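You operate a simulated robot arm through the tools that you are given. There is no shell and no other tool. Be economical: measure what you need, move in short steps, check, and stop when the job is done.

Carry out the task below with a simulated two-armed robot. There is one attempt and no reset: what you move stays moved.

JOB
The printer shows LEAD: move its lead from hub to dock and print.
Fine: hold the hub with one hand while the other pulls the lead. Then stand the hub in the return box. Set down upright: round hub.

It is judged by the outcome, as a careful person would: the job done as asked, and still so three seconds after it is handed in. It fails if anything else is knocked over, pushed out of place, dropped, spilled or broken.

ROBOT AND FRAMES
Two 7-joint arms with two-finger parallel grippers on one trunk, on a base that drives. Base frame: it is fixed to the floor where the robot stands at the start and does not move with it; the origin is under the middle of the robot, x ahead of it, y to its left, z up; the surface under the hand at the start is at about z = 900. Readings come in mm, rad, newtons and seconds.
The left shoulder is at the start at [70, 133, 1276], the right one opposite. With the tool pointing down near the work surface each hand reaches from about 100 to 640 mm from the robot's upright axis, wherever it stands, measured 20 degrees to its own side. Places, roughly: inside of the return box [400, -1100, 900]; laptop dock [400, -100, 900]; print key [600, -300, 900]; printer lead (3x3x6 cm) [500, 0, 1000]. Payload 1.57 kg a hand.
The TCP of each hand is the grasp point between the finger pads, 30 mm short of the fingertips. In the tool frame z runs along the fingers and y along their closing line. Largest opening 80 mm; finger width 17, thickness 12; the body of the gripper, 40 by 82 mm, starts 80 mm behind the TCP.
Orientation is that of the tool frame in the base frame, as a unit quaternion [w, x, y, z]. With the fingers straight down and closing along the base's y, the tool's x points along the base's -x, its y along +y and its z along -z.

CONTROLS
- The arms move only by the tool jog_arm. It takes "left_deltas", "right_deltas" or both (then of equal length, played together; a hand with none holds still); each is a list of rows, each a list of 6 numbers: the shift along the base's x, y, z in mm, then the turn, a rotation vector about the base's x, y, z in rad. In form: [[x, y, z, wx, wy, wz], ...]. A call has 1 to 20 rows; each row shifts and turns the commanded pose from where the row before left it. "left_jaw" and "right_jaw" are, for a hand that has rows, the gripper command, from -1 (shut) to 1 (fully open), values between in proportion, set as the call begins (left out, the last holds). Each row takes 0.2 s and may step no farther than 50 mm and 0.15 rad from the row before; otherwise, or with a gripper value out of range, the whole call is refused. Where a pose cannot be reached the arm comes as near as it can. A force on the tool above 40 N (or 10 N above the force at the start of the call, whichever is more), or a blocked arm, ends the call early, and 0.2 s more pass. Each finger travels about 153 mm/s and halts on what it meets, pressing with about 29 N; the grip force reading is that of the motor and also rises with nothing between the fingers. The clock runs only during rows and for 0.2 s after the last one: add rows that do not move to give the fingers time. It gives the time, the measured TCP pose, the force on the tool (base axes), the opening and the grip force at its end, in the units of the frame above (readings bear some noise), with the torque about the TCP (base axes, N m) and any sound that the robot's microphone picked up.
- Cameras (640 x 400 px; columns grow to the right, rows downward): "scene" is now at [127.6, -22.7, 1491.1]; the picture's right is [-0.25, -0.97, 0.00], its down [-0.69, 0.18, -0.70] and it looks along [0.68, -0.18, -0.71] (base axes); focal length 256 px, centre (320, 200). "left" rides on the left gripper at [72, 7, -122] in its tool frame; the picture's right is [-0.09, 1.00, 0.00], its down [-0.84, -0.08, -0.54] and it looks along [-0.54, -0.05, 0.84] (tool axes); focal length 238 px, centre (320, 200). "right" rides on the right gripper at [72, -7, -122] in its tool frame; the picture's right is [0.09, 1.00, 0.00], its down [-0.84, 0.08, -0.54] and it looks along [-0.54, 0.05, 0.84] (tool axes); focal length 238 px, centre (320, 200). There is no depth. A picture from a camera that has moved, and an enlarged one, comes with that camera's place and axes in the base frame and with its lens.
- grab_frame(camera): a new picture of that camera. The clock stands still meanwhile.
- move_column(by): slides the trunk up (or, below 0, down) by that many mm; the arms and the scene camera ride with it, the base frame stays. It gives what a move gives, with no picture.
- base_move(legs): drives the robot by 1 to 6 legs, each [ahead, left, turn to the left] in mm, mm and rad, along the robot's own axes; the way and the turn of a leg run together, so that a leg with both is an arc; at most 1500 mm and 3.142 rad a leg. The arms and the cameras ride along, it lands a little off, and it stops where it bumps. It gives what a move gives.
- head_to(pan, tilt): turns the head with the scene camera to pan (to the left, within 1.501 rad either way) and tilt (down, from -0.506 to 1.204), counted from straight ahead of the robot. It gives what a move gives.
- inspect(camera, box): a new picture of the part [left, top, right, bottom] of that camera's present view, enlarged. The clock stands still meanwhile.
- close_job(): hands the job in; it is judged then, once.

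Go step by step. Nothing tells you exact positions but the pictures and the camera data: compare them with the known pose of the tool, close in by small moves and look again before you grip or let go. The budget is 120 turns and 92 pictures, counting those below and the enlarged ones. Unless the task says otherwise, let go and move clear before handing in, and close with one line.

The tools are called as a command line: name --argument value ..., lists and objects as JSON in quotes. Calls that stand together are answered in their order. jog_arm: Moves the arms, as the interface text tells. Its arguments: {"type":"object","properties":{"left_deltas":{"type":"array","items":{"type":"array","items":{"type":"number"}}},"left_jaw":{"type":"number"},"right_deltas":{"type":"array","items":{"type":"array","items":{"type":"number"}}},"right_jaw":{"type":"number"}},"required":[]} The other tools are called the same way: move_column (by) slides the trunk up or down; base_move (legs) drives the base; head_to (pan, tilt) turns the head that bears the scene camera; grab_frame (camera) takes a picture; inspect (camera, box) takes an enlarged picture of a part of a camera's view; close_job () hands the job in.

At the start:

```text
time: 0.0
left_position: [441.4, 85.5, 1189.0]
left_tool_rot: [0.0, -0.001, 1.0, -0.001]
left_wrist_force: [0.5, 0.4, -0.5]
left_wrist_torque: [0.03, 0.0, 0.0]
left_width: 80.0
left_gripper_force: 0.1
right_position: [371.3, -217.4, 1229.2]
right_tool_rot: [0.0, 0.0, 1.0, -0.001]
right_wrist_force: [0.5, -0.2, -0.3]
right_wrist_torque: [0.01, 0.0, 0.01]
right_width: 80.1
right_gripper_force: 0.1
trunk travel left (down, up): [-850.0, 90.0]
robot x, y, heading: [-2.1, -0.7, -0.002]
head pan, tilt: [-0.255, 0.791]
```

scene: 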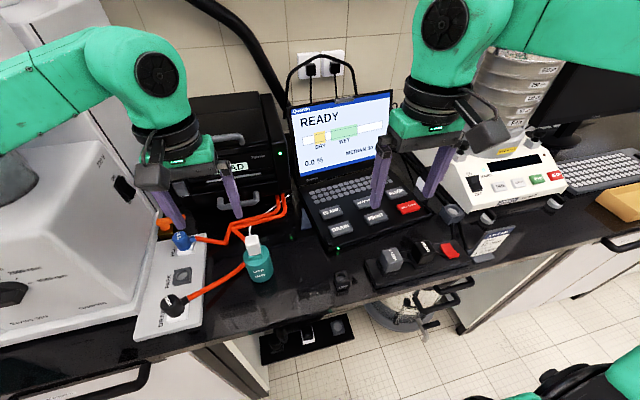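
right: 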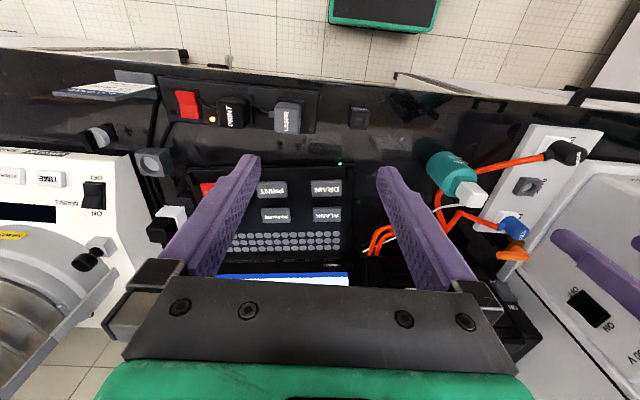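
left: 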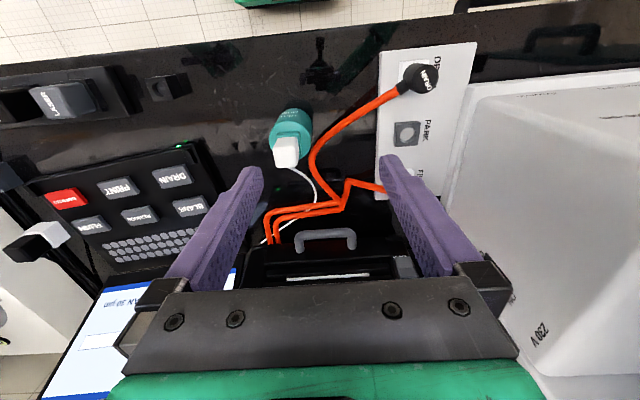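

I see a teal round hub with a white plug on top, and a small black block that may be the dock. I will zoom in on the hub, the dock and the print keys.

inspect --camera "scene" --box '[180, 200, 500, 400]'

inspect --camera "right" --box '[140, 60, 540, 310]'

inspect --camera "left" --box '[140, 60, 460, 260]'

```text
2.00 times, centred on (340, 300) of scene
camera zoom: at [127.6, -22.7, 1491.1], right [-0.25, -0.97, 0.0], down [-0.69, 0.18, -0.7], along [0.68, -0.18, -0.71], focal length 512 px, centre (280, 0)
```

zoom: 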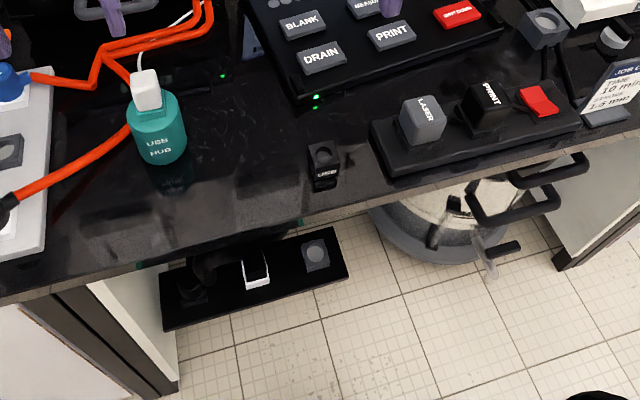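

```text
1.60 times, centred on (340, 185) of right
camera zoom: at [299.3, -223.9, 1349.9], right [-0.09, 1.0, 0.0], down [0.84, 0.08, 0.54], along [0.54, 0.05, -0.84], focal length 381 px, centre (288, 224)
```

zoom: 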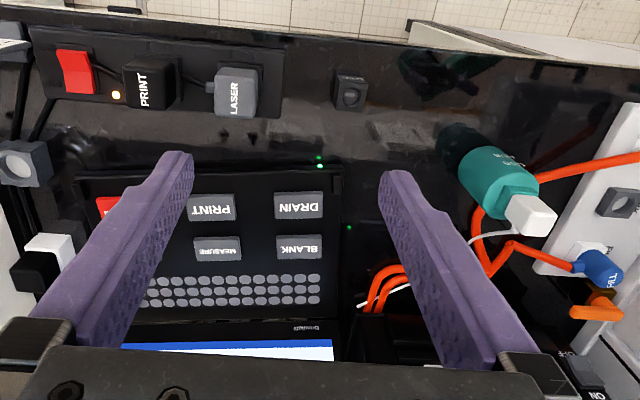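

```text
2.00 times, centred on (300, 160) of left
camera zoom: at [368.7, 92.0, 1311.2], right [0.09, 1.0, 0.0], down [0.84, -0.08, 0.54], along [0.54, -0.05, -0.84], focal length 477 px, centre (360, 280)
```

zoom: 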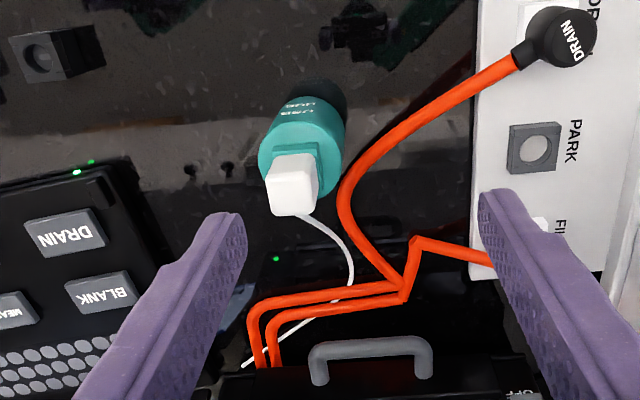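

The small black block near [403, -150] looks like the dock, and the laptop PRINT key is near [569, -309]. I will zoom in tighter to read the labels.

inspect --camera "scene" --box '[310, 250, 374, 310]'

inspect --camera "scene" --box '[210, 140, 310, 300]'

inspect --camera "left" --box '[250, 90, 350, 180]'

inspect --camera "right" --box '[330, 90, 390, 140]'

head_to --pan -1.2 --tilt 0.6

grab_frame --camera "scene"

```text
6.67 times, centred on (342, 280) of scene
camera zoom: at [127.6, -22.7, 1491.1], right [-0.25, -0.97, 0.0], down [-0.69, 0.18, -0.7], along [0.68, -0.18, -0.71], focal length 1706 px, centre (173, -333)
```

zoom: 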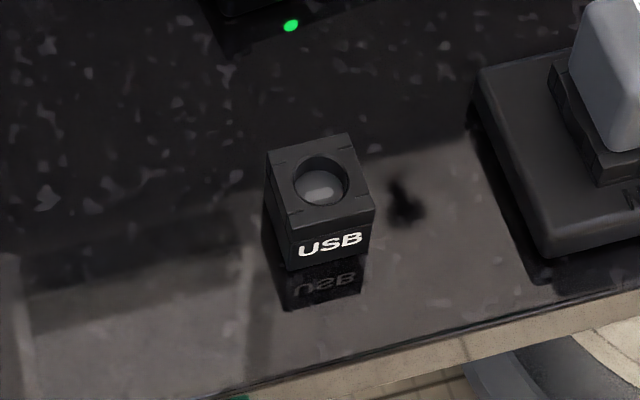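

```text
2.50 times, centred on (260, 220) of scene
camera zoom: at [127.6, -22.7, 1491.1], right [-0.25, -0.97, 0.0], down [-0.69, 0.18, -0.7], along [0.68, -0.18, -0.71], focal length 640 px, centre (470, 150)
```

zoom: 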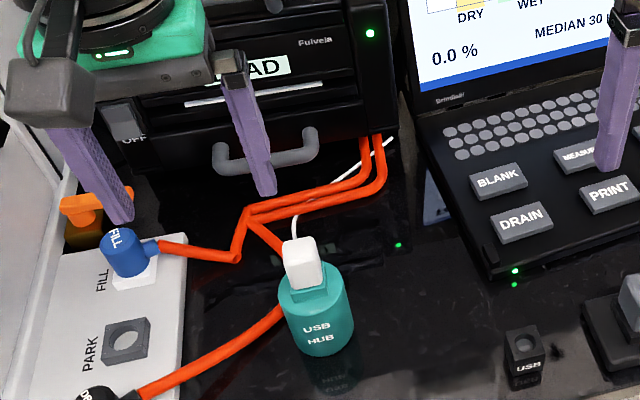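

```text
4.44 times, centred on (300, 135) of left
camera zoom: at [368.7, 92.0, 1311.2], right [0.09, 1.0, 0.0], down [0.84, -0.08, 0.54], along [0.54, -0.05, -0.84], focal length 1059 px, centre (409, 489)
```

zoom: 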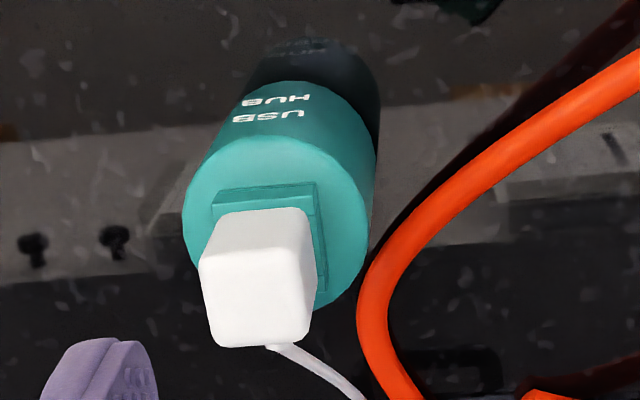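

```text
8.00 times, centred on (360, 115) of right
camera zoom: at [299.3, -223.9, 1349.9], right [-0.09, 1.0, 0.0], down [0.84, 0.08, 0.54], along [0.54, 0.05, -0.84], focal length 1907 px, centre (0, 880)
```

zoom: 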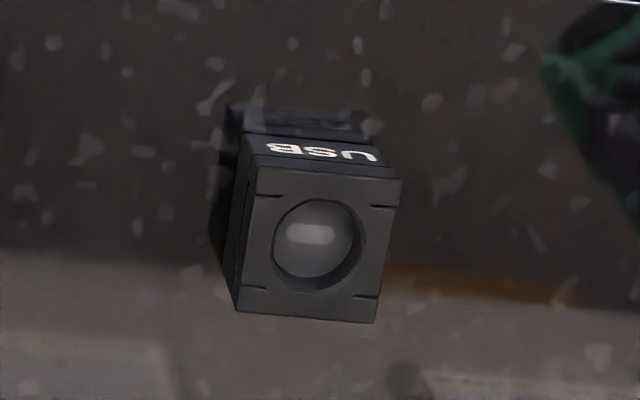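

```text
time: 1.2
left_position: [441.2, 86.2, 1188.4]
left_tool_rot: [0.0, -0.001, 1.0, 0.001]
left_wrist_force: [0.1, -0.6, 0.3]
left_wrist_torque: [0.01, 0.0, -0.04]
left_width: 79.7
left_gripper_force: 0.1
right_position: [373.2, -216.8, 1228.4]
right_tool_rot: [0.0, 0.0, 1.0, 0.0]
right_wrist_force: [0.0, 0.1, -0.8]
right_wrist_torque: [0.03, -0.01, -0.01]
right_width: 79.7
right_gripper_force: 0.1
trunk travel left (down, up): [-850.0, 90.0]
robot x, y, heading: [1.4, 0.5, 0.001]
head pan, tilt: [-1.201, 0.6]
```

```text
81 pictures are left
camera scene: at [81.2, -84.6, 1507.3], right [-0.93, -0.36, 0.0], down [-0.2, 0.53, -0.82], along [0.3, -0.77, -0.57], focal length 256 px, centre (320, 200)
```

scene: 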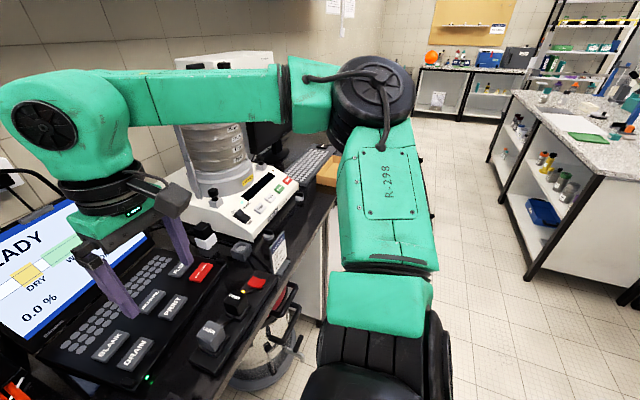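

The dock is labelled USB at about [403, -150], and the hub top is at about [477, 37, 981] with a diameter near 60 mm. I plan to hold the hub with a tilted left hand from the front and pull the plug from above with the right, so I tilt the left hand back now.

jog_arm --left_deltas '[[-10, -7, -10, 0, -0.15, 0], [-10, -7, -15, 0, -0.15, 0], [-10, -7, -15, 0, -0.15, 0], [-10, -7, -15, 0, -0.15, 0], [-10, -7, -15, 0, -0.15, 0], [-10, -7, -15, 0, -0.15, 0], [-11, -7, -15, 0, -0.15, 0]]' --left_jaw 1

head_to --pan -0.1 --tilt 0.85

grab_frame --camera "scene"

grab_frame --camera "left"

```text
time: 2.8
left_position: [369.2, 34.5, 1089.7]
left_tool_rot: [0.502, 0.0, 0.865, -0.001]
left_wrist_force: [-0.4, 1.0, 0.0]
left_wrist_torque: [0.03, -0.01, 0.04]
left_width: 80.3
left_gripper_force: 0.1
right_position: [372.9, -217.7, 1228.8]
right_tool_rot: [-0.001, 0.0, 1.0, 0.001]
right_wrist_force: [0.5, -0.1, 0.0]
right_wrist_torque: [0.04, 0.0, 0.02]
right_width: 80.0
right_gripper_force: 0.1
trunk travel left (down, up): [-850.0, 90.0]
robot x, y, heading: [-1.6, 2.7, 0.004]
head pan, tilt: [-1.201, 0.6]
```

```text
time: 4.2
left_position: [370.3, 36.0, 1090.3]
left_tool_rot: [0.5, -0.001, 0.866, 0.0]
left_wrist_force: [-0.5, -0.9, -0.1]
left_wrist_torque: [-0.02, -0.04, -0.05]
left_width: 80.1
left_gripper_force: 0.0
right_position: [371.0, -216.8, 1229.5]
right_tool_rot: [0.0, 0.0, 1.0, 0.0]
right_wrist_force: [-0.1, -0.4, -0.3]
right_wrist_torque: [0.0, -0.02, -0.02]
right_width: 79.9
right_gripper_force: 0.0
trunk travel left (down, up): [-850.0, 90.0]
robot x, y, heading: [-0.9, -1.2, 0.004]
head pan, tilt: [-0.099, 0.85]
```

```text
80 pictures are left
camera scene: at [126.9, -10.3, 1486.4], right [-0.1, -0.99, 0.0], down [-0.75, 0.08, -0.66], along [0.66, -0.07, -0.75], focal length 256 px, centre (320, 200)
```

scene: 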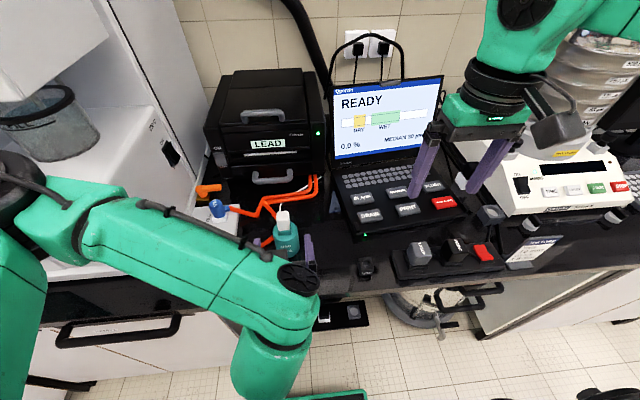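

```text
79 pictures are left
camera left: at [227.5, 41.7, 1088.8], right [0.04, 1.0, 0.08], down [-0.05, -0.08, 1.0], along [1.0, -0.05, 0.05], focal length 238 px, centre (320, 200)
```

left: 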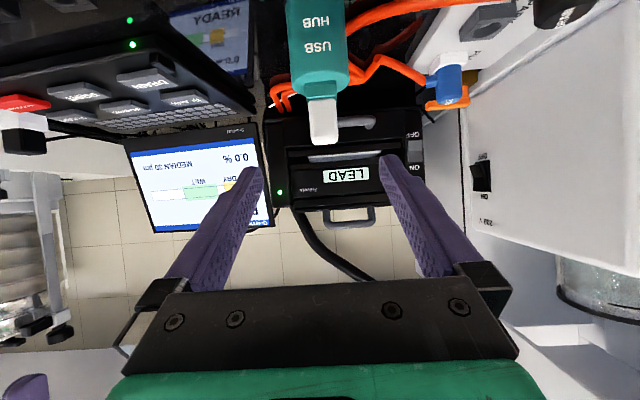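

The left camera confirms the hub: centre about (477, 38), top 980, plug top about 1040. Next I lower the left hand in front of it.

jog_arm --left_deltas '[[0, 0, -35, 0, 0, 0], [0, 1, -35, 0, 0, 0], [0, 1, -35, 0, 0, 0], [0, 0, -35, 0, 0, 0]]'

grab_frame --camera "scene"

grab_frame --camera "left"

```text
time: 5.2
left_position: [370.1, 37.1, 949.1]
left_tool_rot: [0.502, -0.001, 0.865, 0.0]
left_wrist_force: [0.2, -0.1, 0.9]
left_wrist_torque: [0.03, -0.02, 0.02]
left_width: 79.8
left_gripper_force: 0.0
right_position: [372.8, -217.7, 1228.1]
right_tool_rot: [0.001, -0.001, 1.0, 0.0]
right_wrist_force: [-0.7, -0.7, -0.2]
right_wrist_torque: [0.05, -0.02, 0.0]
right_width: 79.7
right_gripper_force: 0.1
trunk travel left (down, up): [-850.0, 90.0]
robot x, y, heading: [-1.2, -3.0, -0.004]
head pan, tilt: [-0.099, 0.85]
```

```text
78 pictures are left
camera scene: at [127.4, -10.8, 1486.4], right [-0.1, -1.0, 0.0], down [-0.75, 0.07, -0.66], along [0.66, -0.07, -0.75], focal length 256 px, centre (320, 200)
```

scene: 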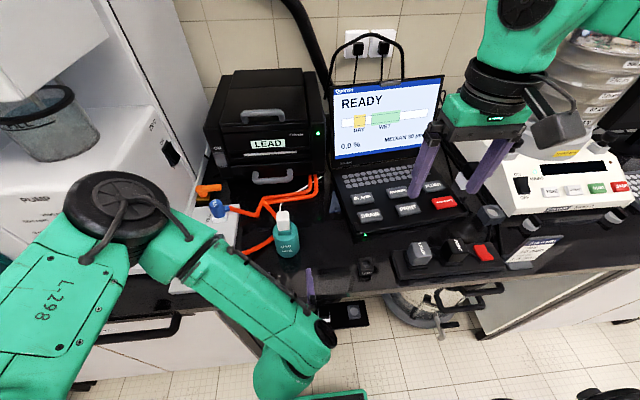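

```text
77 pictures are left
camera left: at [229.0, 44.1, 947.2], right [0.04, 1.0, 0.08], down [-0.05, -0.08, 1.0], along [1.0, -0.05, 0.05], focal length 238 px, centre (320, 200)
```

left: 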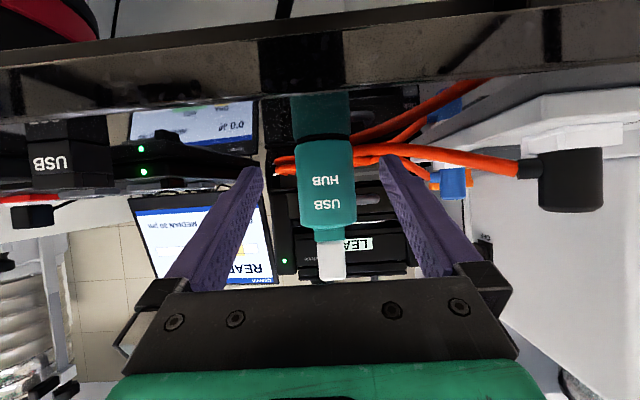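

The left hand lines up with the hub (hub y about 39, height 904–981). I advance part way and check clearance at the elbow and the tube.

jog_arm --left_deltas '[[15, 1, -1, 0, 0, 0], [15, 1, -1, 0, 0, 0], [15, 0, -1, 0, 0, 0]]'

grab_frame --camera "scene"

grab_frame --camera "left"

```text
time: 6.0
left_position: [415.5, 39.6, 945.0]
left_tool_rot: [0.5, 0.0, 0.866, -0.001]
left_wrist_force: [-0.1, 0.4, 0.4]
left_wrist_torque: [0.0, 0.01, -0.04]
left_width: 79.8
left_gripper_force: 0.0
right_position: [372.5, -217.2, 1229.1]
right_tool_rot: [0.001, 0.0, 1.0, 0.0]
right_wrist_force: [-0.4, 0.0, 0.6]
right_wrist_torque: [0.0, 0.03, 0.02]
right_width: 80.1
right_gripper_force: 0.1
trunk travel left (down, up): [-850.0, 90.0]
robot x, y, heading: [0.2, -2.1, 0.0]
head pan, tilt: [-0.099, 0.85]
```

```text
76 pictures are left
camera scene: at [127.1, -10.1, 1486.4], right [-0.1, -1.0, 0.0], down [-0.75, 0.07, -0.66], along [0.66, -0.07, -0.75], focal length 256 px, centre (320, 200)
```

scene: 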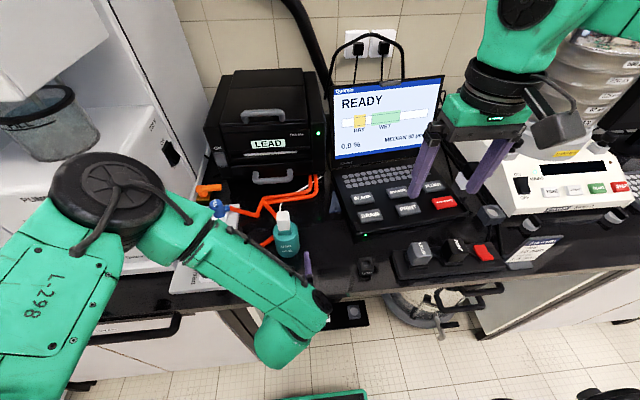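

```text
75 pictures are left
camera left: at [273.8, 46.4, 944.5], right [0.04, 1.0, 0.08], down [-0.05, -0.08, 1.0], along [1.0, -0.05, 0.05], focal length 238 px, centre (320, 200)
```

left: 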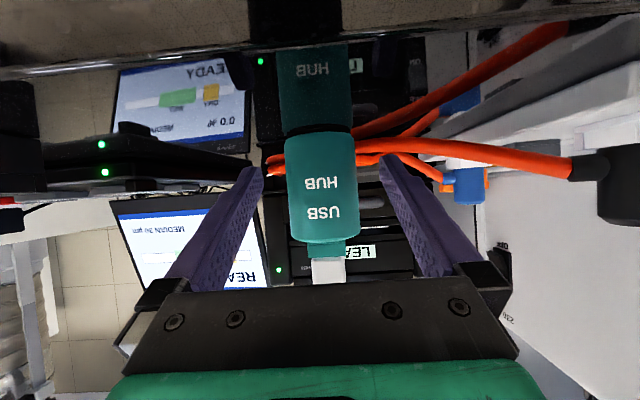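

The hub is centred within a couple of mm and the tube lies lower and behind it. I raise slightly, go forward to x about 465, and look before closing.

jog_arm --left_deltas '[[0, -2, 8, 0, 0, 0], [15, 0, 0, 0, 0, 0], [15, 0, 0, 0, 0, 0], [20, 0, 0, 0, 0, 0]]'

grab_frame --camera "left"

grab_frame --camera "scene"

```text
time: 7.0
left_position: [466.1, 39.7, 952.8]
left_tool_rot: [0.501, -0.001, 0.866, 0.0]
left_wrist_force: [0.4, 0.2, 0.5]
left_wrist_torque: [0.03, 0.03, 0.01]
left_width: 80.0
left_gripper_force: 0.0
right_position: [371.8, -216.8, 1229.7]
right_tool_rot: [0.0, 0.0, 1.0, 0.001]
right_wrist_force: [0.0, -0.2, -0.2]
right_wrist_torque: [-0.01, 0.01, -0.03]
right_width: 80.0
right_gripper_force: 0.1
trunk travel left (down, up): [-850.0, 90.0]
robot x, y, heading: [2.1, -2.0, 0.003]
head pan, tilt: [-0.099, 0.85]
```

```text
74 pictures are left
camera left: at [324.9, 44.8, 952.2], right [0.05, 1.0, 0.08], down [-0.05, -0.08, 1.0], along [1.0, -0.05, 0.05], focal length 238 px, centre (320, 200)
```

left: 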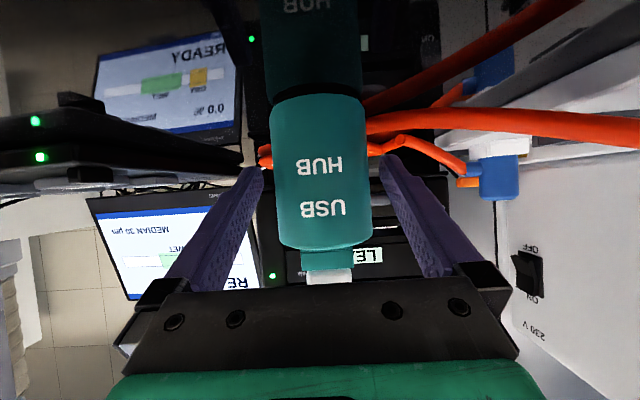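

```text
73 pictures are left
camera scene: at [127.3, -10.0, 1486.4], right [-0.1, -1.0, 0.0], down [-0.75, 0.07, -0.66], along [0.66, -0.07, -0.75], focal length 256 px, centre (320, 200)
```

scene: 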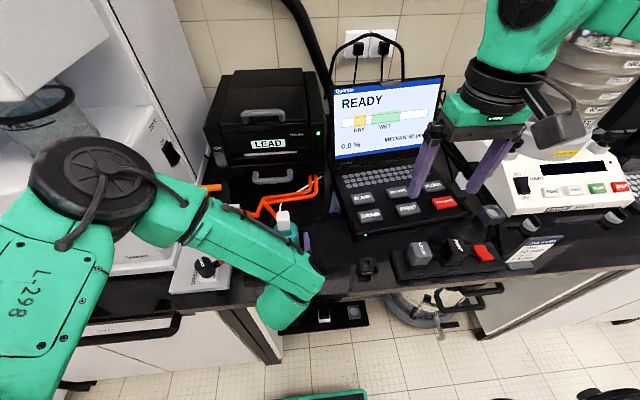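

The hub sits centred between the left fingers with the TCP near its axis. I close the left gripper on it.

jog_arm --left_deltas '[[2, 0, 0, 0, 0, 0], [0, 0, 0, 0, 0, 0], [0, 0, 0, 0, 0, 0]]' --left_jaw -1

grab_frame --camera "left"

```text
time: 7.8
left_position: [469.9, 38.6, 954.0]
left_tool_rot: [0.501, -0.001, 0.865, 0.0]
left_wrist_force: [-0.3, -0.5, 1.6]
left_wrist_torque: [0.0, 0.06, 0.0]
left_width: 58.8
left_gripper_force: 29.2
right_position: [372.3, -216.3, 1228.8]
right_tool_rot: [0.0, 0.0, 1.0, 0.0]
right_wrist_force: [0.2, -0.5, -0.5]
right_wrist_torque: [-0.01, -0.01, -0.03]
right_width: 80.3
right_gripper_force: 0.0
trunk travel left (down, up): [-850.0, 90.0]
robot x, y, heading: [0.3, 1.0, 0.003]
head pan, tilt: [-0.099, 0.85]
```

```text
72 pictures are left
camera left: at [326.2, 45.1, 952.3], right [0.05, 1.0, 0.08], down [-0.05, -0.08, 1.0], along [1.0, -0.05, 0.05], focal length 238 px, centre (320, 200)
```

left: 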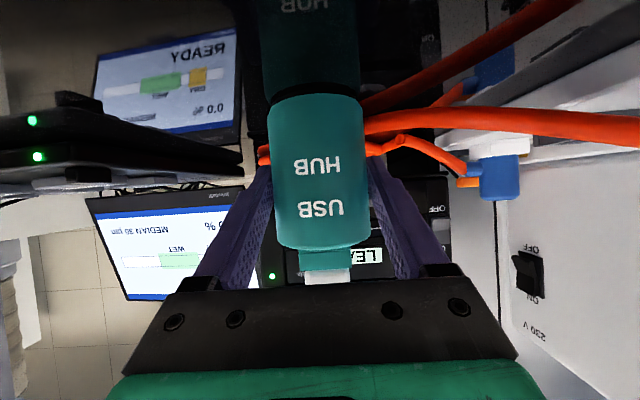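

The left hand holds the hub (58.8 mm wide, 29 N). Now the right hand goes above the plug.

jog_arm --right_deltas '[[15, 42, 0, 0, 0, 0], [15, 42, 0, 0, 0, 0], [15, 42, 0, 0, 0, 0], [15, 42, 0, 0, 0, 0], [15, 42, -10, 0, 0, 0], [15, 43, -10, 0, 0, 0], [12, 0, -30, 0, 0, 0]]' --right_jaw 1

grab_frame --camera "right"

grab_frame --camera "scene"

```text
time: 9.4
left_position: [468.5, 37.3, 954.3]
left_tool_rot: [0.5, -0.001, 0.866, 0.0]
left_wrist_force: [0.0, 0.3, -0.6]
left_wrist_torque: [-0.02, 0.01, -0.01]
left_width: 58.8
left_gripper_force: 29.3
right_position: [428.0, -69.0, 1174.2]
right_tool_rot: [0.0, -0.001, 1.0, 0.001]
right_wrist_force: [0.3, -0.1, 0.1]
right_wrist_torque: [0.03, 0.01, 0.01]
right_width: 80.0
right_gripper_force: 0.0
right hand out of reach, approached as far as the arm can: row 4, 5, 6
trunk travel left (down, up): [-850.0, 90.0]
robot x, y, heading: [-1.2, 2.3, 0.001]
head pan, tilt: [-0.099, 0.85]
```

```text
71 pictures are left
camera right: at [355.0, -76.0, 1294.9], right [-0.09, 1.0, 0.0], down [0.84, 0.08, 0.54], along [0.54, 0.05, -0.84], focal length 238 px, centre (320, 200)
```

right: 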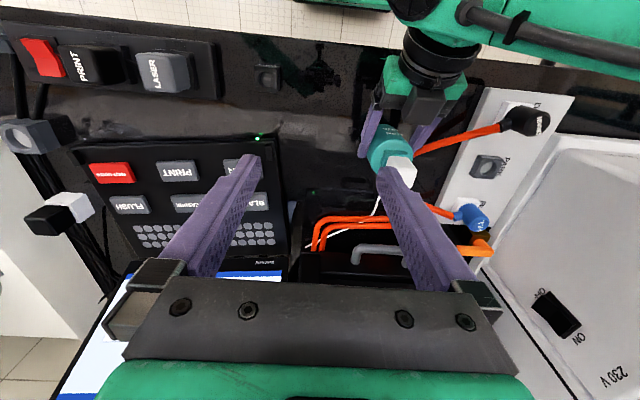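

```text
70 pictures are left
camera scene: at [128.0, -10.4, 1486.3], right [-0.1, -1.0, 0.0], down [-0.75, 0.07, -0.66], along [0.66, -0.07, -0.75], focal length 256 px, centre (320, 200)
```

scene: 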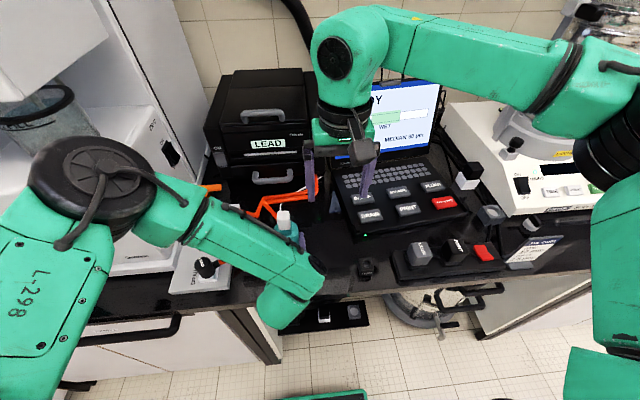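

The right hand ran out of reach across the midline at that height. I try small steps toward the hub with a yaw, to see whether that extends its reach.

jog_arm --right_deltas '[[10, 20, -20, 0, 0, 0.1], [10, 20, -20, 0, 0, 0.1], [10, 20, -10, 0, 0, 0.1]]'

```text
time: 10.2
left_position: [468.7, 37.3, 953.4]
left_tool_rot: [0.501, 0.0, 0.866, -0.001]
left_wrist_force: [0.4, -0.1, 0.3]
left_wrist_torque: [-0.03, 0.02, -0.02]
left_width: 58.7
left_gripper_force: 29.0
right_position: [424.3, -65.4, 1127.6]
right_tool_rot: [0.0, -0.15, 0.989, 0.001]
right_wrist_force: [0.1, -0.9, 0.2]
right_wrist_torque: [0.03, -0.02, 0.02]
right_width: 80.3
right_gripper_force: 0.1
right hand out of reach, approached as far as the arm can: row 1, 2, 3
trunk travel left (down, up): [-850.0, 90.0]
robot x, y, heading: [-0.6, -2.2, -0.001]
head pan, tilt: [-0.099, 0.85]
```

Yaw alone doesn't help. I'll turn the right hand 90° so it closes along x, and tilt it about 35° so it approaches from the right. That keeps its wrist on its own side.

jog_arm --right_deltas '[[0, -8, 8, 0, 0, 0.141], [0, -8, 8, 0, 0, 0.141], [0, -8, 8, 0, 0, 0.141], [0, -8, 8, 0, 0, 0.141], [0, 0, 0, 0, 0, 0.141], [0, 0, 0, 0, 0, 0.141], [0, 0, 0, 0, 0, 0.141], [0, 0, 0, 0, 0, 0.141], [0, 0, 0, 0, 0, 0.141], [0, 0, 0, 0.15, 0, 0], [0, 0, 0, 0.15, 0, 0], [0, 0, 0, 0.15, 0, 0], [0, 0, 0, 0.15, 0, 0]]'

grab_frame --camera "right"

grab_frame --camera "scene"

```text
time: 13.0
left_position: [468.0, 39.5, 953.4]
left_tool_rot: [0.501, -0.001, 0.865, -0.001]
left_wrist_force: [1.2, 0.9, 0.0]
left_wrist_torque: [0.02, -0.01, 0.02]
left_width: 58.7
left_gripper_force: 29.0
right_position: [186.8, 37.7, 1163.8]
right_tool_rot: [0.208, -0.675, 0.676, 0.209]
right_wrist_force: [-0.4, -0.8, 0.9]
right_wrist_torque: [0.0, -0.02, -0.04]
right_width: 79.8
right_gripper_force: 0.1
right hand out of reach, approached as far as the arm can: row 4, 5, 6, 7, 8, 9, 10, 11, 12, 13
trunk travel left (down, up): [-850.0, 90.0]
robot x, y, heading: [0.9, 0.2, -0.008]
head pan, tilt: [-0.099, 0.85]
```

```text
69 pictures are left
camera right: at [192.0, -90.9, 1222.8], right [-1.0, -0.07, -0.05], down [-0.08, 0.38, 0.92], along [-0.05, 0.92, -0.39], focal length 238 px, centre (320, 200)
```

right: 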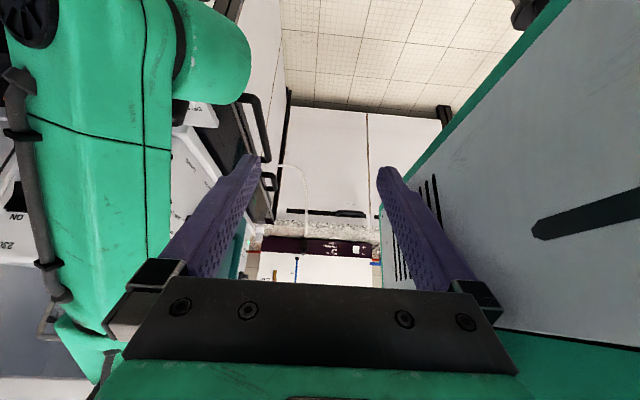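

```text
68 pictures are left
camera scene: at [127.9, -9.2, 1486.3], right [-0.1, -1.0, 0.0], down [-0.75, 0.07, -0.66], along [0.66, -0.07, -0.75], focal length 256 px, centre (320, 200)
```

scene: 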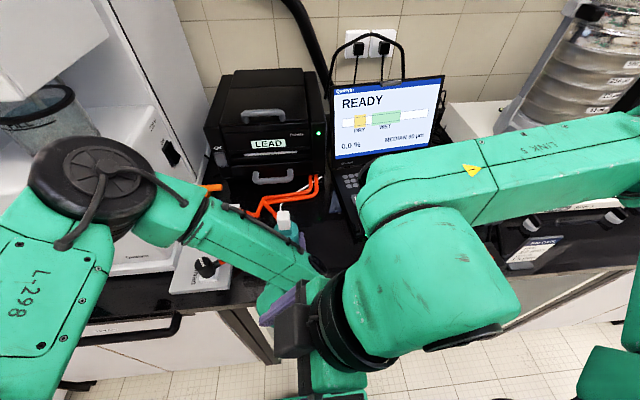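

The right arm folded inward, which is the wrong way round. I back off in reverse with small steps and watch where it goes.

jog_arm --right_deltas '[[0, 0, 0, -0.15, 0, 0], [0, 0, 0, -0.15, 0, 0]]'

```text
time: 13.6
left_position: [468.7, 39.3, 954.5]
left_tool_rot: [0.5, -0.001, 0.866, -0.001]
left_wrist_force: [0.6, -0.3, 0.2]
left_wrist_torque: [-0.03, 0.07, -0.02]
left_width: 58.9
left_gripper_force: 29.1
right_position: [186.4, 37.6, 1163.5]
right_tool_rot: [0.122, -0.694, 0.698, 0.124]
right_wrist_force: [0.5, 0.8, -0.8]
right_wrist_torque: [0.0, 0.01, -0.01]
right_width: 80.1
right_gripper_force: 0.1
right hand out of reach, approached as far as the arm can: row 2
trunk travel left (down, up): [-850.0, 90.0]
robot x, y, heading: [4.8, 3.1, 0.001]
head pan, tilt: [-0.099, 0.85]
```

jog_arm --right_deltas '[[0, -25, 5, -0.1, 0, 0], [0, -25, 5, -0.1, 0, 0], [0, -25, 5, -0.1, 0, 0], [10, -25, 5, 0, 0, -0.1], [10, -25, 5, 0, 0, -0.15], [20, -20, 5, 0, 0, -0.15]]'

```text
time: 15.0
left_position: [469.7, 38.1, 953.0]
left_tool_rot: [0.501, 0.0, 0.866, 0.0]
left_wrist_force: [-1.7, -0.2, 0.2]
left_wrist_torque: [-0.14, 0.09, 0.01]
left_width: 58.6
left_gripper_force: 29.1
right_position: [227.0, -109.2, 1193.8]
right_tool_rot: [0.021, -0.55, 0.834, 0.016]
right_wrist_force: [0.6, 0.1, -0.2]
right_wrist_torque: [0.01, 0.0, 0.01]
right_width: 79.8
right_gripper_force: 0.1
trunk travel left (down, up): [-850.0, 90.0]
robot x, y, heading: [-1.3, 4.7, 0.001]
head pan, tilt: [-0.099, 0.85]
```

jog_arm --right_deltas '[[19, -12, 1, 0, 0, -0.146], [19, -12, 1, 0, 0, -0.146], [19, -12, 1, 0, 0, -0.146], [19, -12, 1, 0, 0, -0.146], [19, -12, 1, 0, 0, -0.146], [19, -12, 1, 0, 0, -0.146], [19, -12, 1, 0, 0, -0.146], [19, -12, 0, -0.04, 0, -0.143]]'

jog_arm --right_deltas '[[0, 0, 0, 0, 0, -0.15], [0, 0, 0, 0, 0, -0.15], [0, 0, 0, 0, 0, -0.15], [0, 0, 0, 0, 0, -0.15], [0, 0, 0, 0, 0, -0.15], [0, 0, 0, 0, 0, -0.15]]'

```text
time: 16.8
left_position: [469.3, 38.8, 954.4]
left_tool_rot: [0.5, 0.0, 0.866, -0.002]
left_wrist_force: [0.9, -0.5, 0.2]
left_wrist_torque: [0.01, 0.09, 0.03]
left_width: 58.8
left_gripper_force: 29.4
right_position: [380.6, -204.4, 1200.3]
right_tool_rot: [0.024, 0.001, 1.0, -0.019]
right_wrist_force: [-0.3, -0.8, 0.8]
right_wrist_torque: [-0.02, 0.0, 0.02]
right_width: 79.8
right_gripper_force: 0.0
trunk travel left (down, up): [-850.0, 90.0]
robot x, y, heading: [-1.0, -1.4, -0.004]
head pan, tilt: [-0.099, 0.85]
```

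```text
time: 18.2
left_position: [469.2, 39.0, 954.0]
left_tool_rot: [0.501, 0.0, 0.865, -0.001]
left_wrist_force: [-0.5, 0.4, -0.7]
left_wrist_torque: [0.0, 0.03, -0.02]
left_width: 59.0
left_gripper_force: 29.0
right_position: [378.9, -204.8, 1199.4]
right_tool_rot: [0.014, 0.435, 0.9, -0.028]
right_wrist_force: [-0.7, -0.2, 0.4]
right_wrist_torque: [-0.01, -0.01, 0.03]
right_width: 79.8
right_gripper_force: 0.0
trunk travel left (down, up): [-850.0, 90.0]
robot x, y, heading: [1.5, 2.1, -0.003]
head pan, tilt: [-0.099, 0.85]
```

jog_arm --right_deltas '[[0, 0, 0, 0, 0, -0.135], [0, 0, 0, 0, 0, -0.135], [0, 0, 0, 0, 0, -0.135], [0, 0, 0, 0, 0, -0.135], [0, 0, 0, 0, 0, -0.13], [0, 0, 0, 0.038, 0.048, 0], [0, 5, 0, 0.15, 0, 0], [0, 5, 0, 0.15, 0, 0], [0, 5, 0, 0.15, 0, 0], [0, 5, 0, 0.15, 0, 0]]'

grab_frame --camera "scene"

```text
time: 20.4
left_position: [469.1, 37.8, 953.5]
left_tool_rot: [0.501, 0.0, 0.866, 0.0]
left_wrist_force: [-0.4, -0.3, -0.6]
left_wrist_torque: [-0.03, 0.03, -0.03]
left_width: 58.9
left_gripper_force: 28.8
right_position: [378.1, -186.0, 1200.9]
right_tool_rot: [-0.235, 0.664, 0.687, 0.177]
right_wrist_force: [-0.4, -0.6, 0.2]
right_wrist_torque: [-0.01, 0.02, -0.01]
right_width: 80.1
right_gripper_force: 0.0
trunk travel left (down, up): [-850.0, 90.0]
robot x, y, heading: [1.3, -1.3, 0.001]
head pan, tilt: [-0.099, 0.85]
```

```text
67 pictures are left
camera scene: at [127.3, -11.2, 1486.4], right [-0.1, -1.0, 0.0], down [-0.75, 0.08, -0.66], along [0.66, -0.06, -0.75], focal length 256 px, centre (320, 200)
```

scene: 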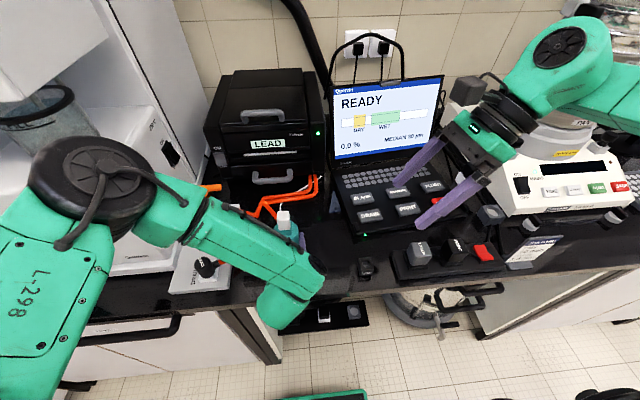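

The right hand is now in a good pose. I correct the small tilt error and approach the plug from the right and above.

jog_arm --right_deltas '[[15, 15, 0, 0, -0.069, -0.055], [16, 25, -15, 0, 0, 0], [16, 25, -15, 0, 0, 0], [16, 25, -15, 0, 0, 0], [16, 25, -15, 0, 0, 0], [16, 20, -10, 0, 0, 0]]'

grab_frame --camera "right"

grab_frame --camera "scene"

```text
time: 21.8
left_position: [467.6, 39.0, 952.6]
left_tool_rot: [0.501, -0.001, 0.865, 0.0]
left_wrist_force: [0.9, -0.6, 0.0]
left_wrist_torque: [0.02, -0.03, -0.01]
left_width: 58.7
left_gripper_force: 29.1
right_position: [471.8, -48.2, 1129.3]
right_tool_rot: [-0.205, 0.677, 0.676, 0.205]
right_wrist_force: [0.1, 1.7, 0.0]
right_wrist_torque: [-0.03, 0.0, -0.03]
right_width: 79.9
right_gripper_force: 0.1
trunk travel left (down, up): [-850.0, 90.0]
robot x, y, heading: [-0.2, 0.6, 0.003]
head pan, tilt: [-0.099, 0.85]
```

```text
66 pictures are left
camera right: at [463.6, -57.3, 1270.2], right [1.0, 0.07, 0.05], down [0.08, -1.0, -0.01], along [0.05, 0.02, -1.0], focal length 238 px, centre (320, 200)
```

right: 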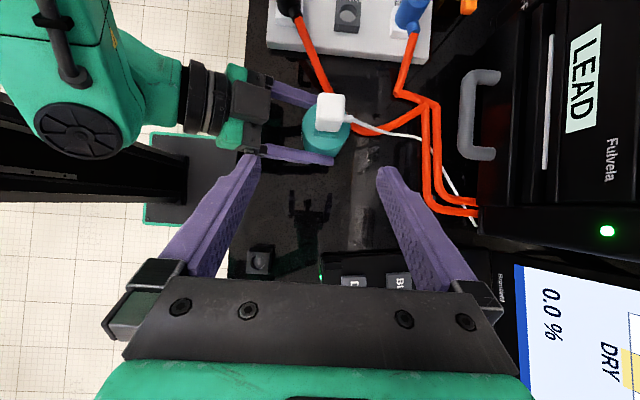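

```text
65 pictures are left
camera scene: at [127.6, -9.3, 1486.4], right [-0.1, -0.99, 0.0], down [-0.75, 0.07, -0.66], along [0.66, -0.07, -0.75], focal length 256 px, centre (320, 200)
```

scene: 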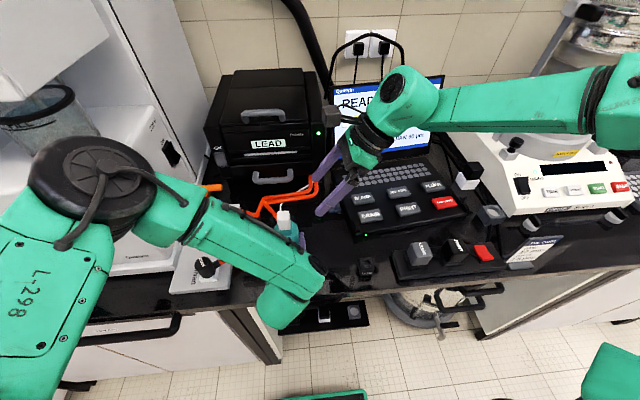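

inspect --camera "right" --box '[280, 60, 400, 180]'

inspect --camera "scene" --box '[260, 190, 340, 260]'

```text
3.33 times, centred on (340, 120) of right
camera zoom: at [463.6, -57.3, 1270.2], right [1.0, 0.07, 0.05], down [0.08, -1.0, -0.01], along [0.05, 0.02, -1.0], focal length 794 px, centre (253, 467)
```

zoom: 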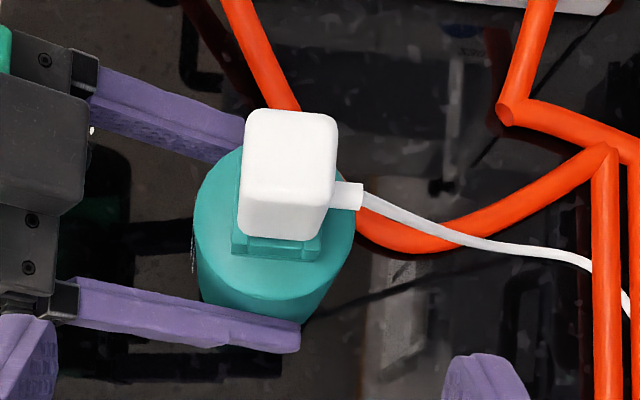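

```text
5.71 times, centred on (300, 225) of scene
camera zoom: at [127.6, -9.3, 1486.4], right [-0.1, -0.99, 0.0], down [-0.75, 0.07, -0.66], along [0.66, -0.07, -0.75], focal length 1462 px, centre (434, 57)
```

zoom: 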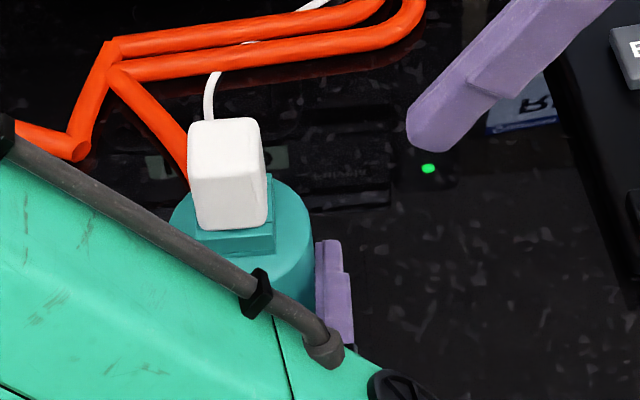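

The plug's white body spans about z 1005–1040 at (478, 37), with a cable boot low on its +x face. I will grip above the boot, so I stage along the tool axis with a 56 mm opening.

jog_arm --right_deltas '[[3, 20, -17, 0, 0, 0], [3, 20, -17, 0, 0, 0], [0, 12, -18, 0, 0, 0], [0, 5, -7, 0, 0, 0]]' --right_jaw 0.4

grab_frame --camera "right"

inspect --camera "scene" --box '[250, 150, 410, 260]'

```text
time: 22.8
left_position: [470.4, 38.1, 953.4]
left_tool_rot: [0.5, 0.0, 0.866, -0.001]
left_wrist_force: [1.1, 0.6, -0.1]
left_wrist_torque: [0.06, 0.05, -0.02]
left_width: 58.8
left_gripper_force: 28.7
right_position: [466.7, -3.1, 1077.3]
right_tool_rot: [-0.205, 0.677, 0.676, 0.206]
right_wrist_force: [-0.3, 0.5, -0.8]
right_wrist_torque: [0.0, 0.01, 0.01]
right_width: 55.9
right_gripper_force: 0.1
right hand out of reach, approached as far as the arm can: row 3, 4
trunk travel left (down, up): [-850.0, 90.0]
robot x, y, heading: [-1.9, 1.0, 0.004]
head pan, tilt: [-0.099, 0.85]
```

```text
62 pictures are left
camera right: at [459.7, -11.2, 1216.4], right [1.0, 0.07, 0.05], down [0.07, -1.0, -0.01], along [0.05, 0.02, -1.0], focal length 238 px, centre (320, 200)
```

right: 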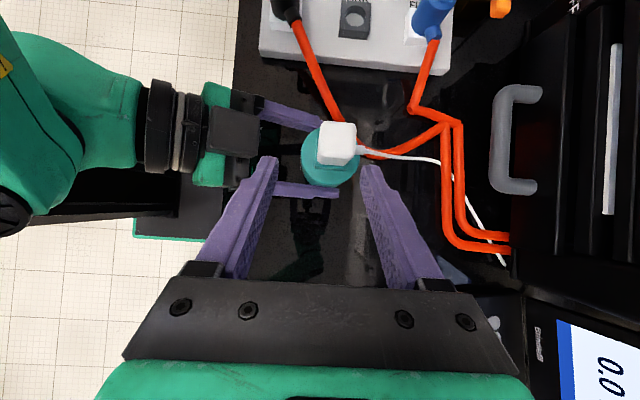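

```text
3.64 times, centred on (330, 205) of scene
camera zoom: at [127.3, -9.8, 1486.4], right [-0.1, -1.0, 0.0], down [-0.75, 0.07, -0.66], along [0.66, -0.07, -0.75], focal length 931 px, centre (284, 182)
```

zoom: 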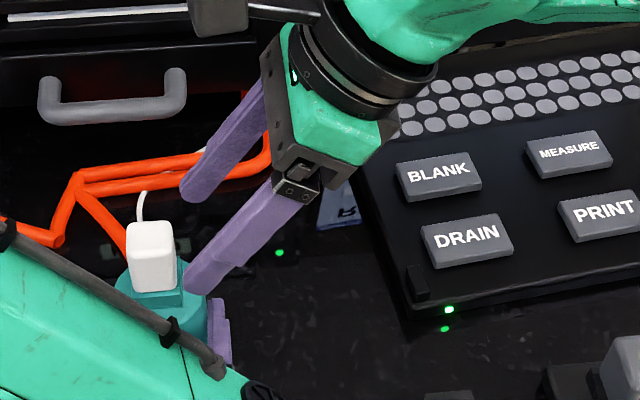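

Still a bit short; more tilt will bring the wrist onto its own side. I tilt another 0.35 rad and retry.

jog_arm --right_deltas '[[0, -5, 5, 0.12, 0, 0], [0, -5, 5, 0.12, 0, 0], [5, 0, 0, 0.11, 0, 0], [6, 4, -4, 0, 0, 0]]'

grab_frame --camera "right"

```text
time: 23.8
left_position: [467.7, 38.5, 953.2]
left_tool_rot: [0.501, 0.0, 0.865, -0.001]
left_wrist_force: [-0.1, -1.2, -0.1]
left_wrist_torque: [0.01, 0.05, -0.02]
left_width: 58.8
left_gripper_force: 29.1
right_position: [477.9, -8.9, 1083.8]
right_tool_rot: [-0.319, 0.632, 0.63, 0.32]
right_wrist_force: [-0.4, -0.5, 0.1]
right_wrist_torque: [0.02, -0.02, -0.02]
right_width: 56.3
right_gripper_force: 0.0
trunk travel left (down, up): [-850.0, 90.0]
robot x, y, heading: [0.0, -2.0, -0.003]
head pan, tilt: [-0.099, 0.85]
```

```text
60 pictures are left
camera right: at [471.2, -65.3, 1212.2], right [1.0, 0.05, 0.07], down [0.08, -0.93, -0.36], along [0.05, 0.36, -0.93], focal length 238 px, centre (320, 200)
```

right: 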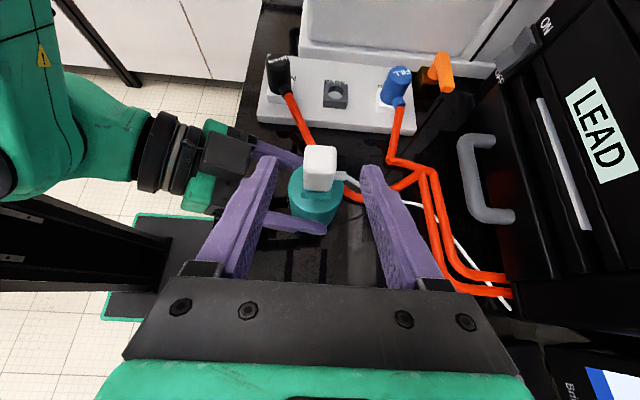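

It reached that pose. The fingers straddle the plug column, so I advance to the grip pose and look.

jog_arm --right_deltas '[[0, 12, -14, 0, 0, 0], [0, 12, -14, 0, 0, 0], [0, 10, -14, 0, 0, 0]]'

grab_frame --camera "right"

inspect --camera "scene" --box '[250, 170, 350, 250]'

```text
time: 24.6
left_position: [469.1, 38.2, 953.4]
left_tool_rot: [0.5, 0.0, 0.866, -0.001]
left_wrist_force: [-1.6, 0.3, -0.2]
left_wrist_torque: [-0.02, -0.1, 0.06]
left_width: 58.8
left_gripper_force: 28.4
right_position: [461.6, 9.7, 1053.0]
right_tool_rot: [-0.32, 0.631, 0.63, 0.32]
right_wrist_force: [1.4, -0.5, -0.5]
right_wrist_torque: [0.0, -0.09, -0.07]
right_width: 57.3
right_gripper_force: 0.5
right hand out of reach, approached as far as the arm can: row 2, 3
trunk travel left (down, up): [-850.0, 90.0]
robot x, y, heading: [-2.8, 2.7, -0.005]
head pan, tilt: [-0.099, 0.85]
```

```text
59 pictures are left
camera right: at [454.3, -47.0, 1183.4], right [1.0, 0.05, 0.08], down [0.07, -0.93, -0.35], along [0.05, 0.36, -0.93], focal length 238 px, centre (320, 200)
```

right: 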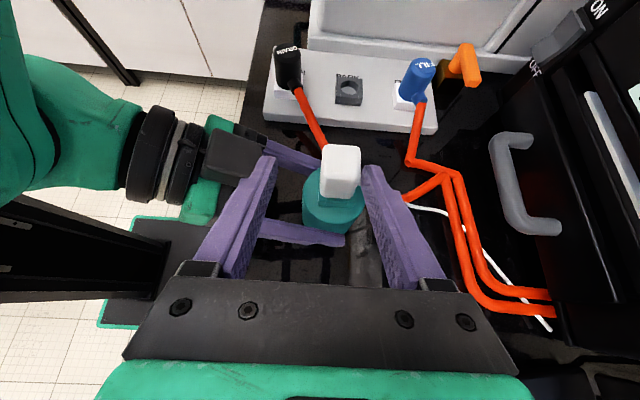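

```text
5.00 times, centred on (300, 210) of scene
camera zoom: at [127.2, -9.8, 1486.4], right [-0.1, -1.0, 0.0], down [-0.75, 0.07, -0.66], along [0.66, -0.07, -0.75], focal length 1280 px, centre (420, 150)
```

zoom: 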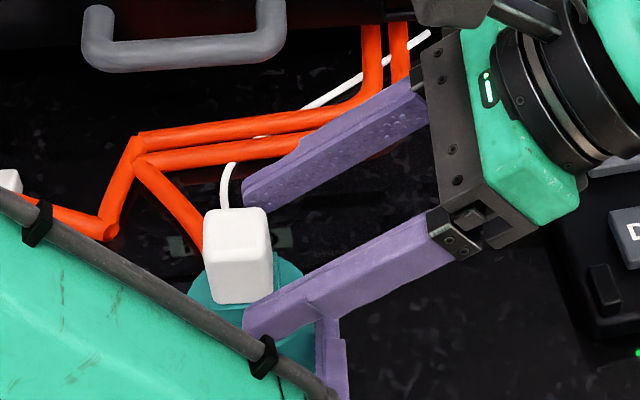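

The right hand is still about 25 mm short. Since the left holds the hub firmly, I back the right off, then lift the hub slightly and bring it a little toward the right hand; the cable has slack that way.

jog_arm --right_deltas '[[0, -16, 12, 0, 0, 0], [0, -30, 20, 0, 0, 0], [0, -30, 20, 0, 0, 0], [10, -10, 0, 0, 0, 0]]'

jog_arm --left_deltas '[[0, 0, 5, 0, 0, 0], [0, 0, 5, 0, 0, 0], [-4, -10, 0, 0, 0, 0], [-4, -10, 0, 0, 0, 0], [-4, -10, 0, 0, 0, 0], [-4, -10, 0, 0, 0, 0]]'

grab_frame --camera "scene"

grab_frame --camera "right"

```text
time: 25.6
left_position: [469.1, 38.6, 953.8]
left_tool_rot: [0.501, -0.001, 0.865, 0.0]
left_wrist_force: [-1.4, -2.0, -0.2]
left_wrist_torque: [-0.02, -0.02, -0.05]
left_width: 58.7
left_gripper_force: 29.2
right_position: [472.8, -77.1, 1106.9]
right_tool_rot: [-0.32, 0.632, 0.63, 0.32]
right_wrist_force: [1.2, 0.2, 0.6]
right_wrist_torque: [-0.02, 0.02, -0.02]
right_width: 56.0
right_gripper_force: 0.1
trunk travel left (down, up): [-850.0, 90.0]
robot x, y, heading: [1.8, -3.5, -0.003]
head pan, tilt: [-0.099, 0.85]
```

```text
time: 27.0
left_position: [451.6, -2.2, 964.3]
left_tool_rot: [0.501, -0.002, 0.866, 0.0]
left_wrist_force: [-0.3, -0.6, -5.1]
left_wrist_torque: [0.03, 0.04, -0.02]
left_width: 58.7
left_gripper_force: 29.4
right_position: [471.6, -76.3, 1108.1]
right_tool_rot: [-0.32, 0.631, 0.63, 0.32]
right_wrist_force: [0.7, 0.6, -0.6]
right_wrist_torque: [0.02, 0.02, 0.01]
right_width: 56.1
right_gripper_force: 0.0
trunk travel left (down, up): [-850.0, 90.0]
robot x, y, heading: [-0.7, 1.8, 0.006]
head pan, tilt: [-0.099, 0.85]
```

```text
57 pictures are left
camera scene: at [127.5, -10.7, 1486.3], right [-0.1, -1.0, 0.0], down [-0.75, 0.07, -0.66], along [0.66, -0.07, -0.75], focal length 256 px, centre (320, 200)
```

scene: 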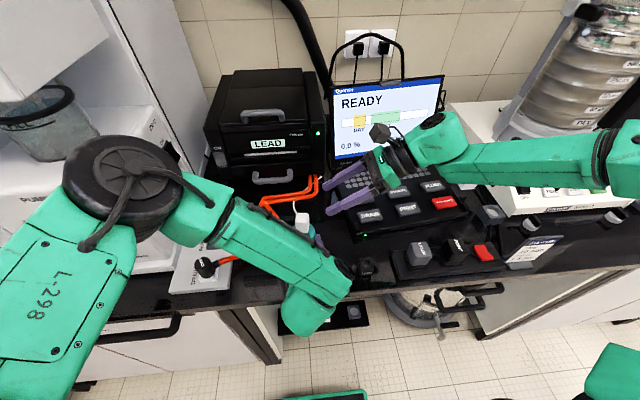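

```text
56 pictures are left
camera right: at [464.4, -133.1, 1235.7], right [1.0, 0.05, 0.07], down [0.08, -0.93, -0.36], along [0.05, 0.36, -0.93], focal length 238 px, centre (320, 200)
```

right: 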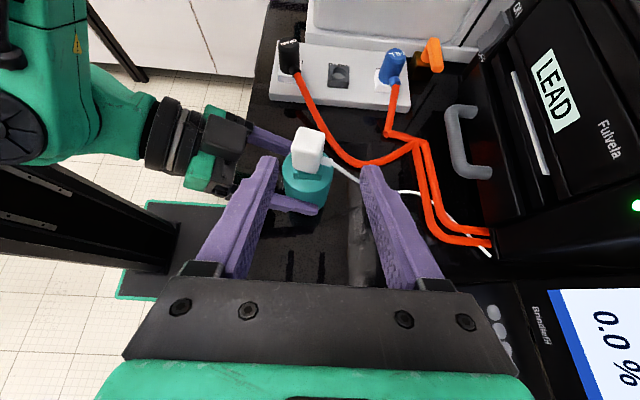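

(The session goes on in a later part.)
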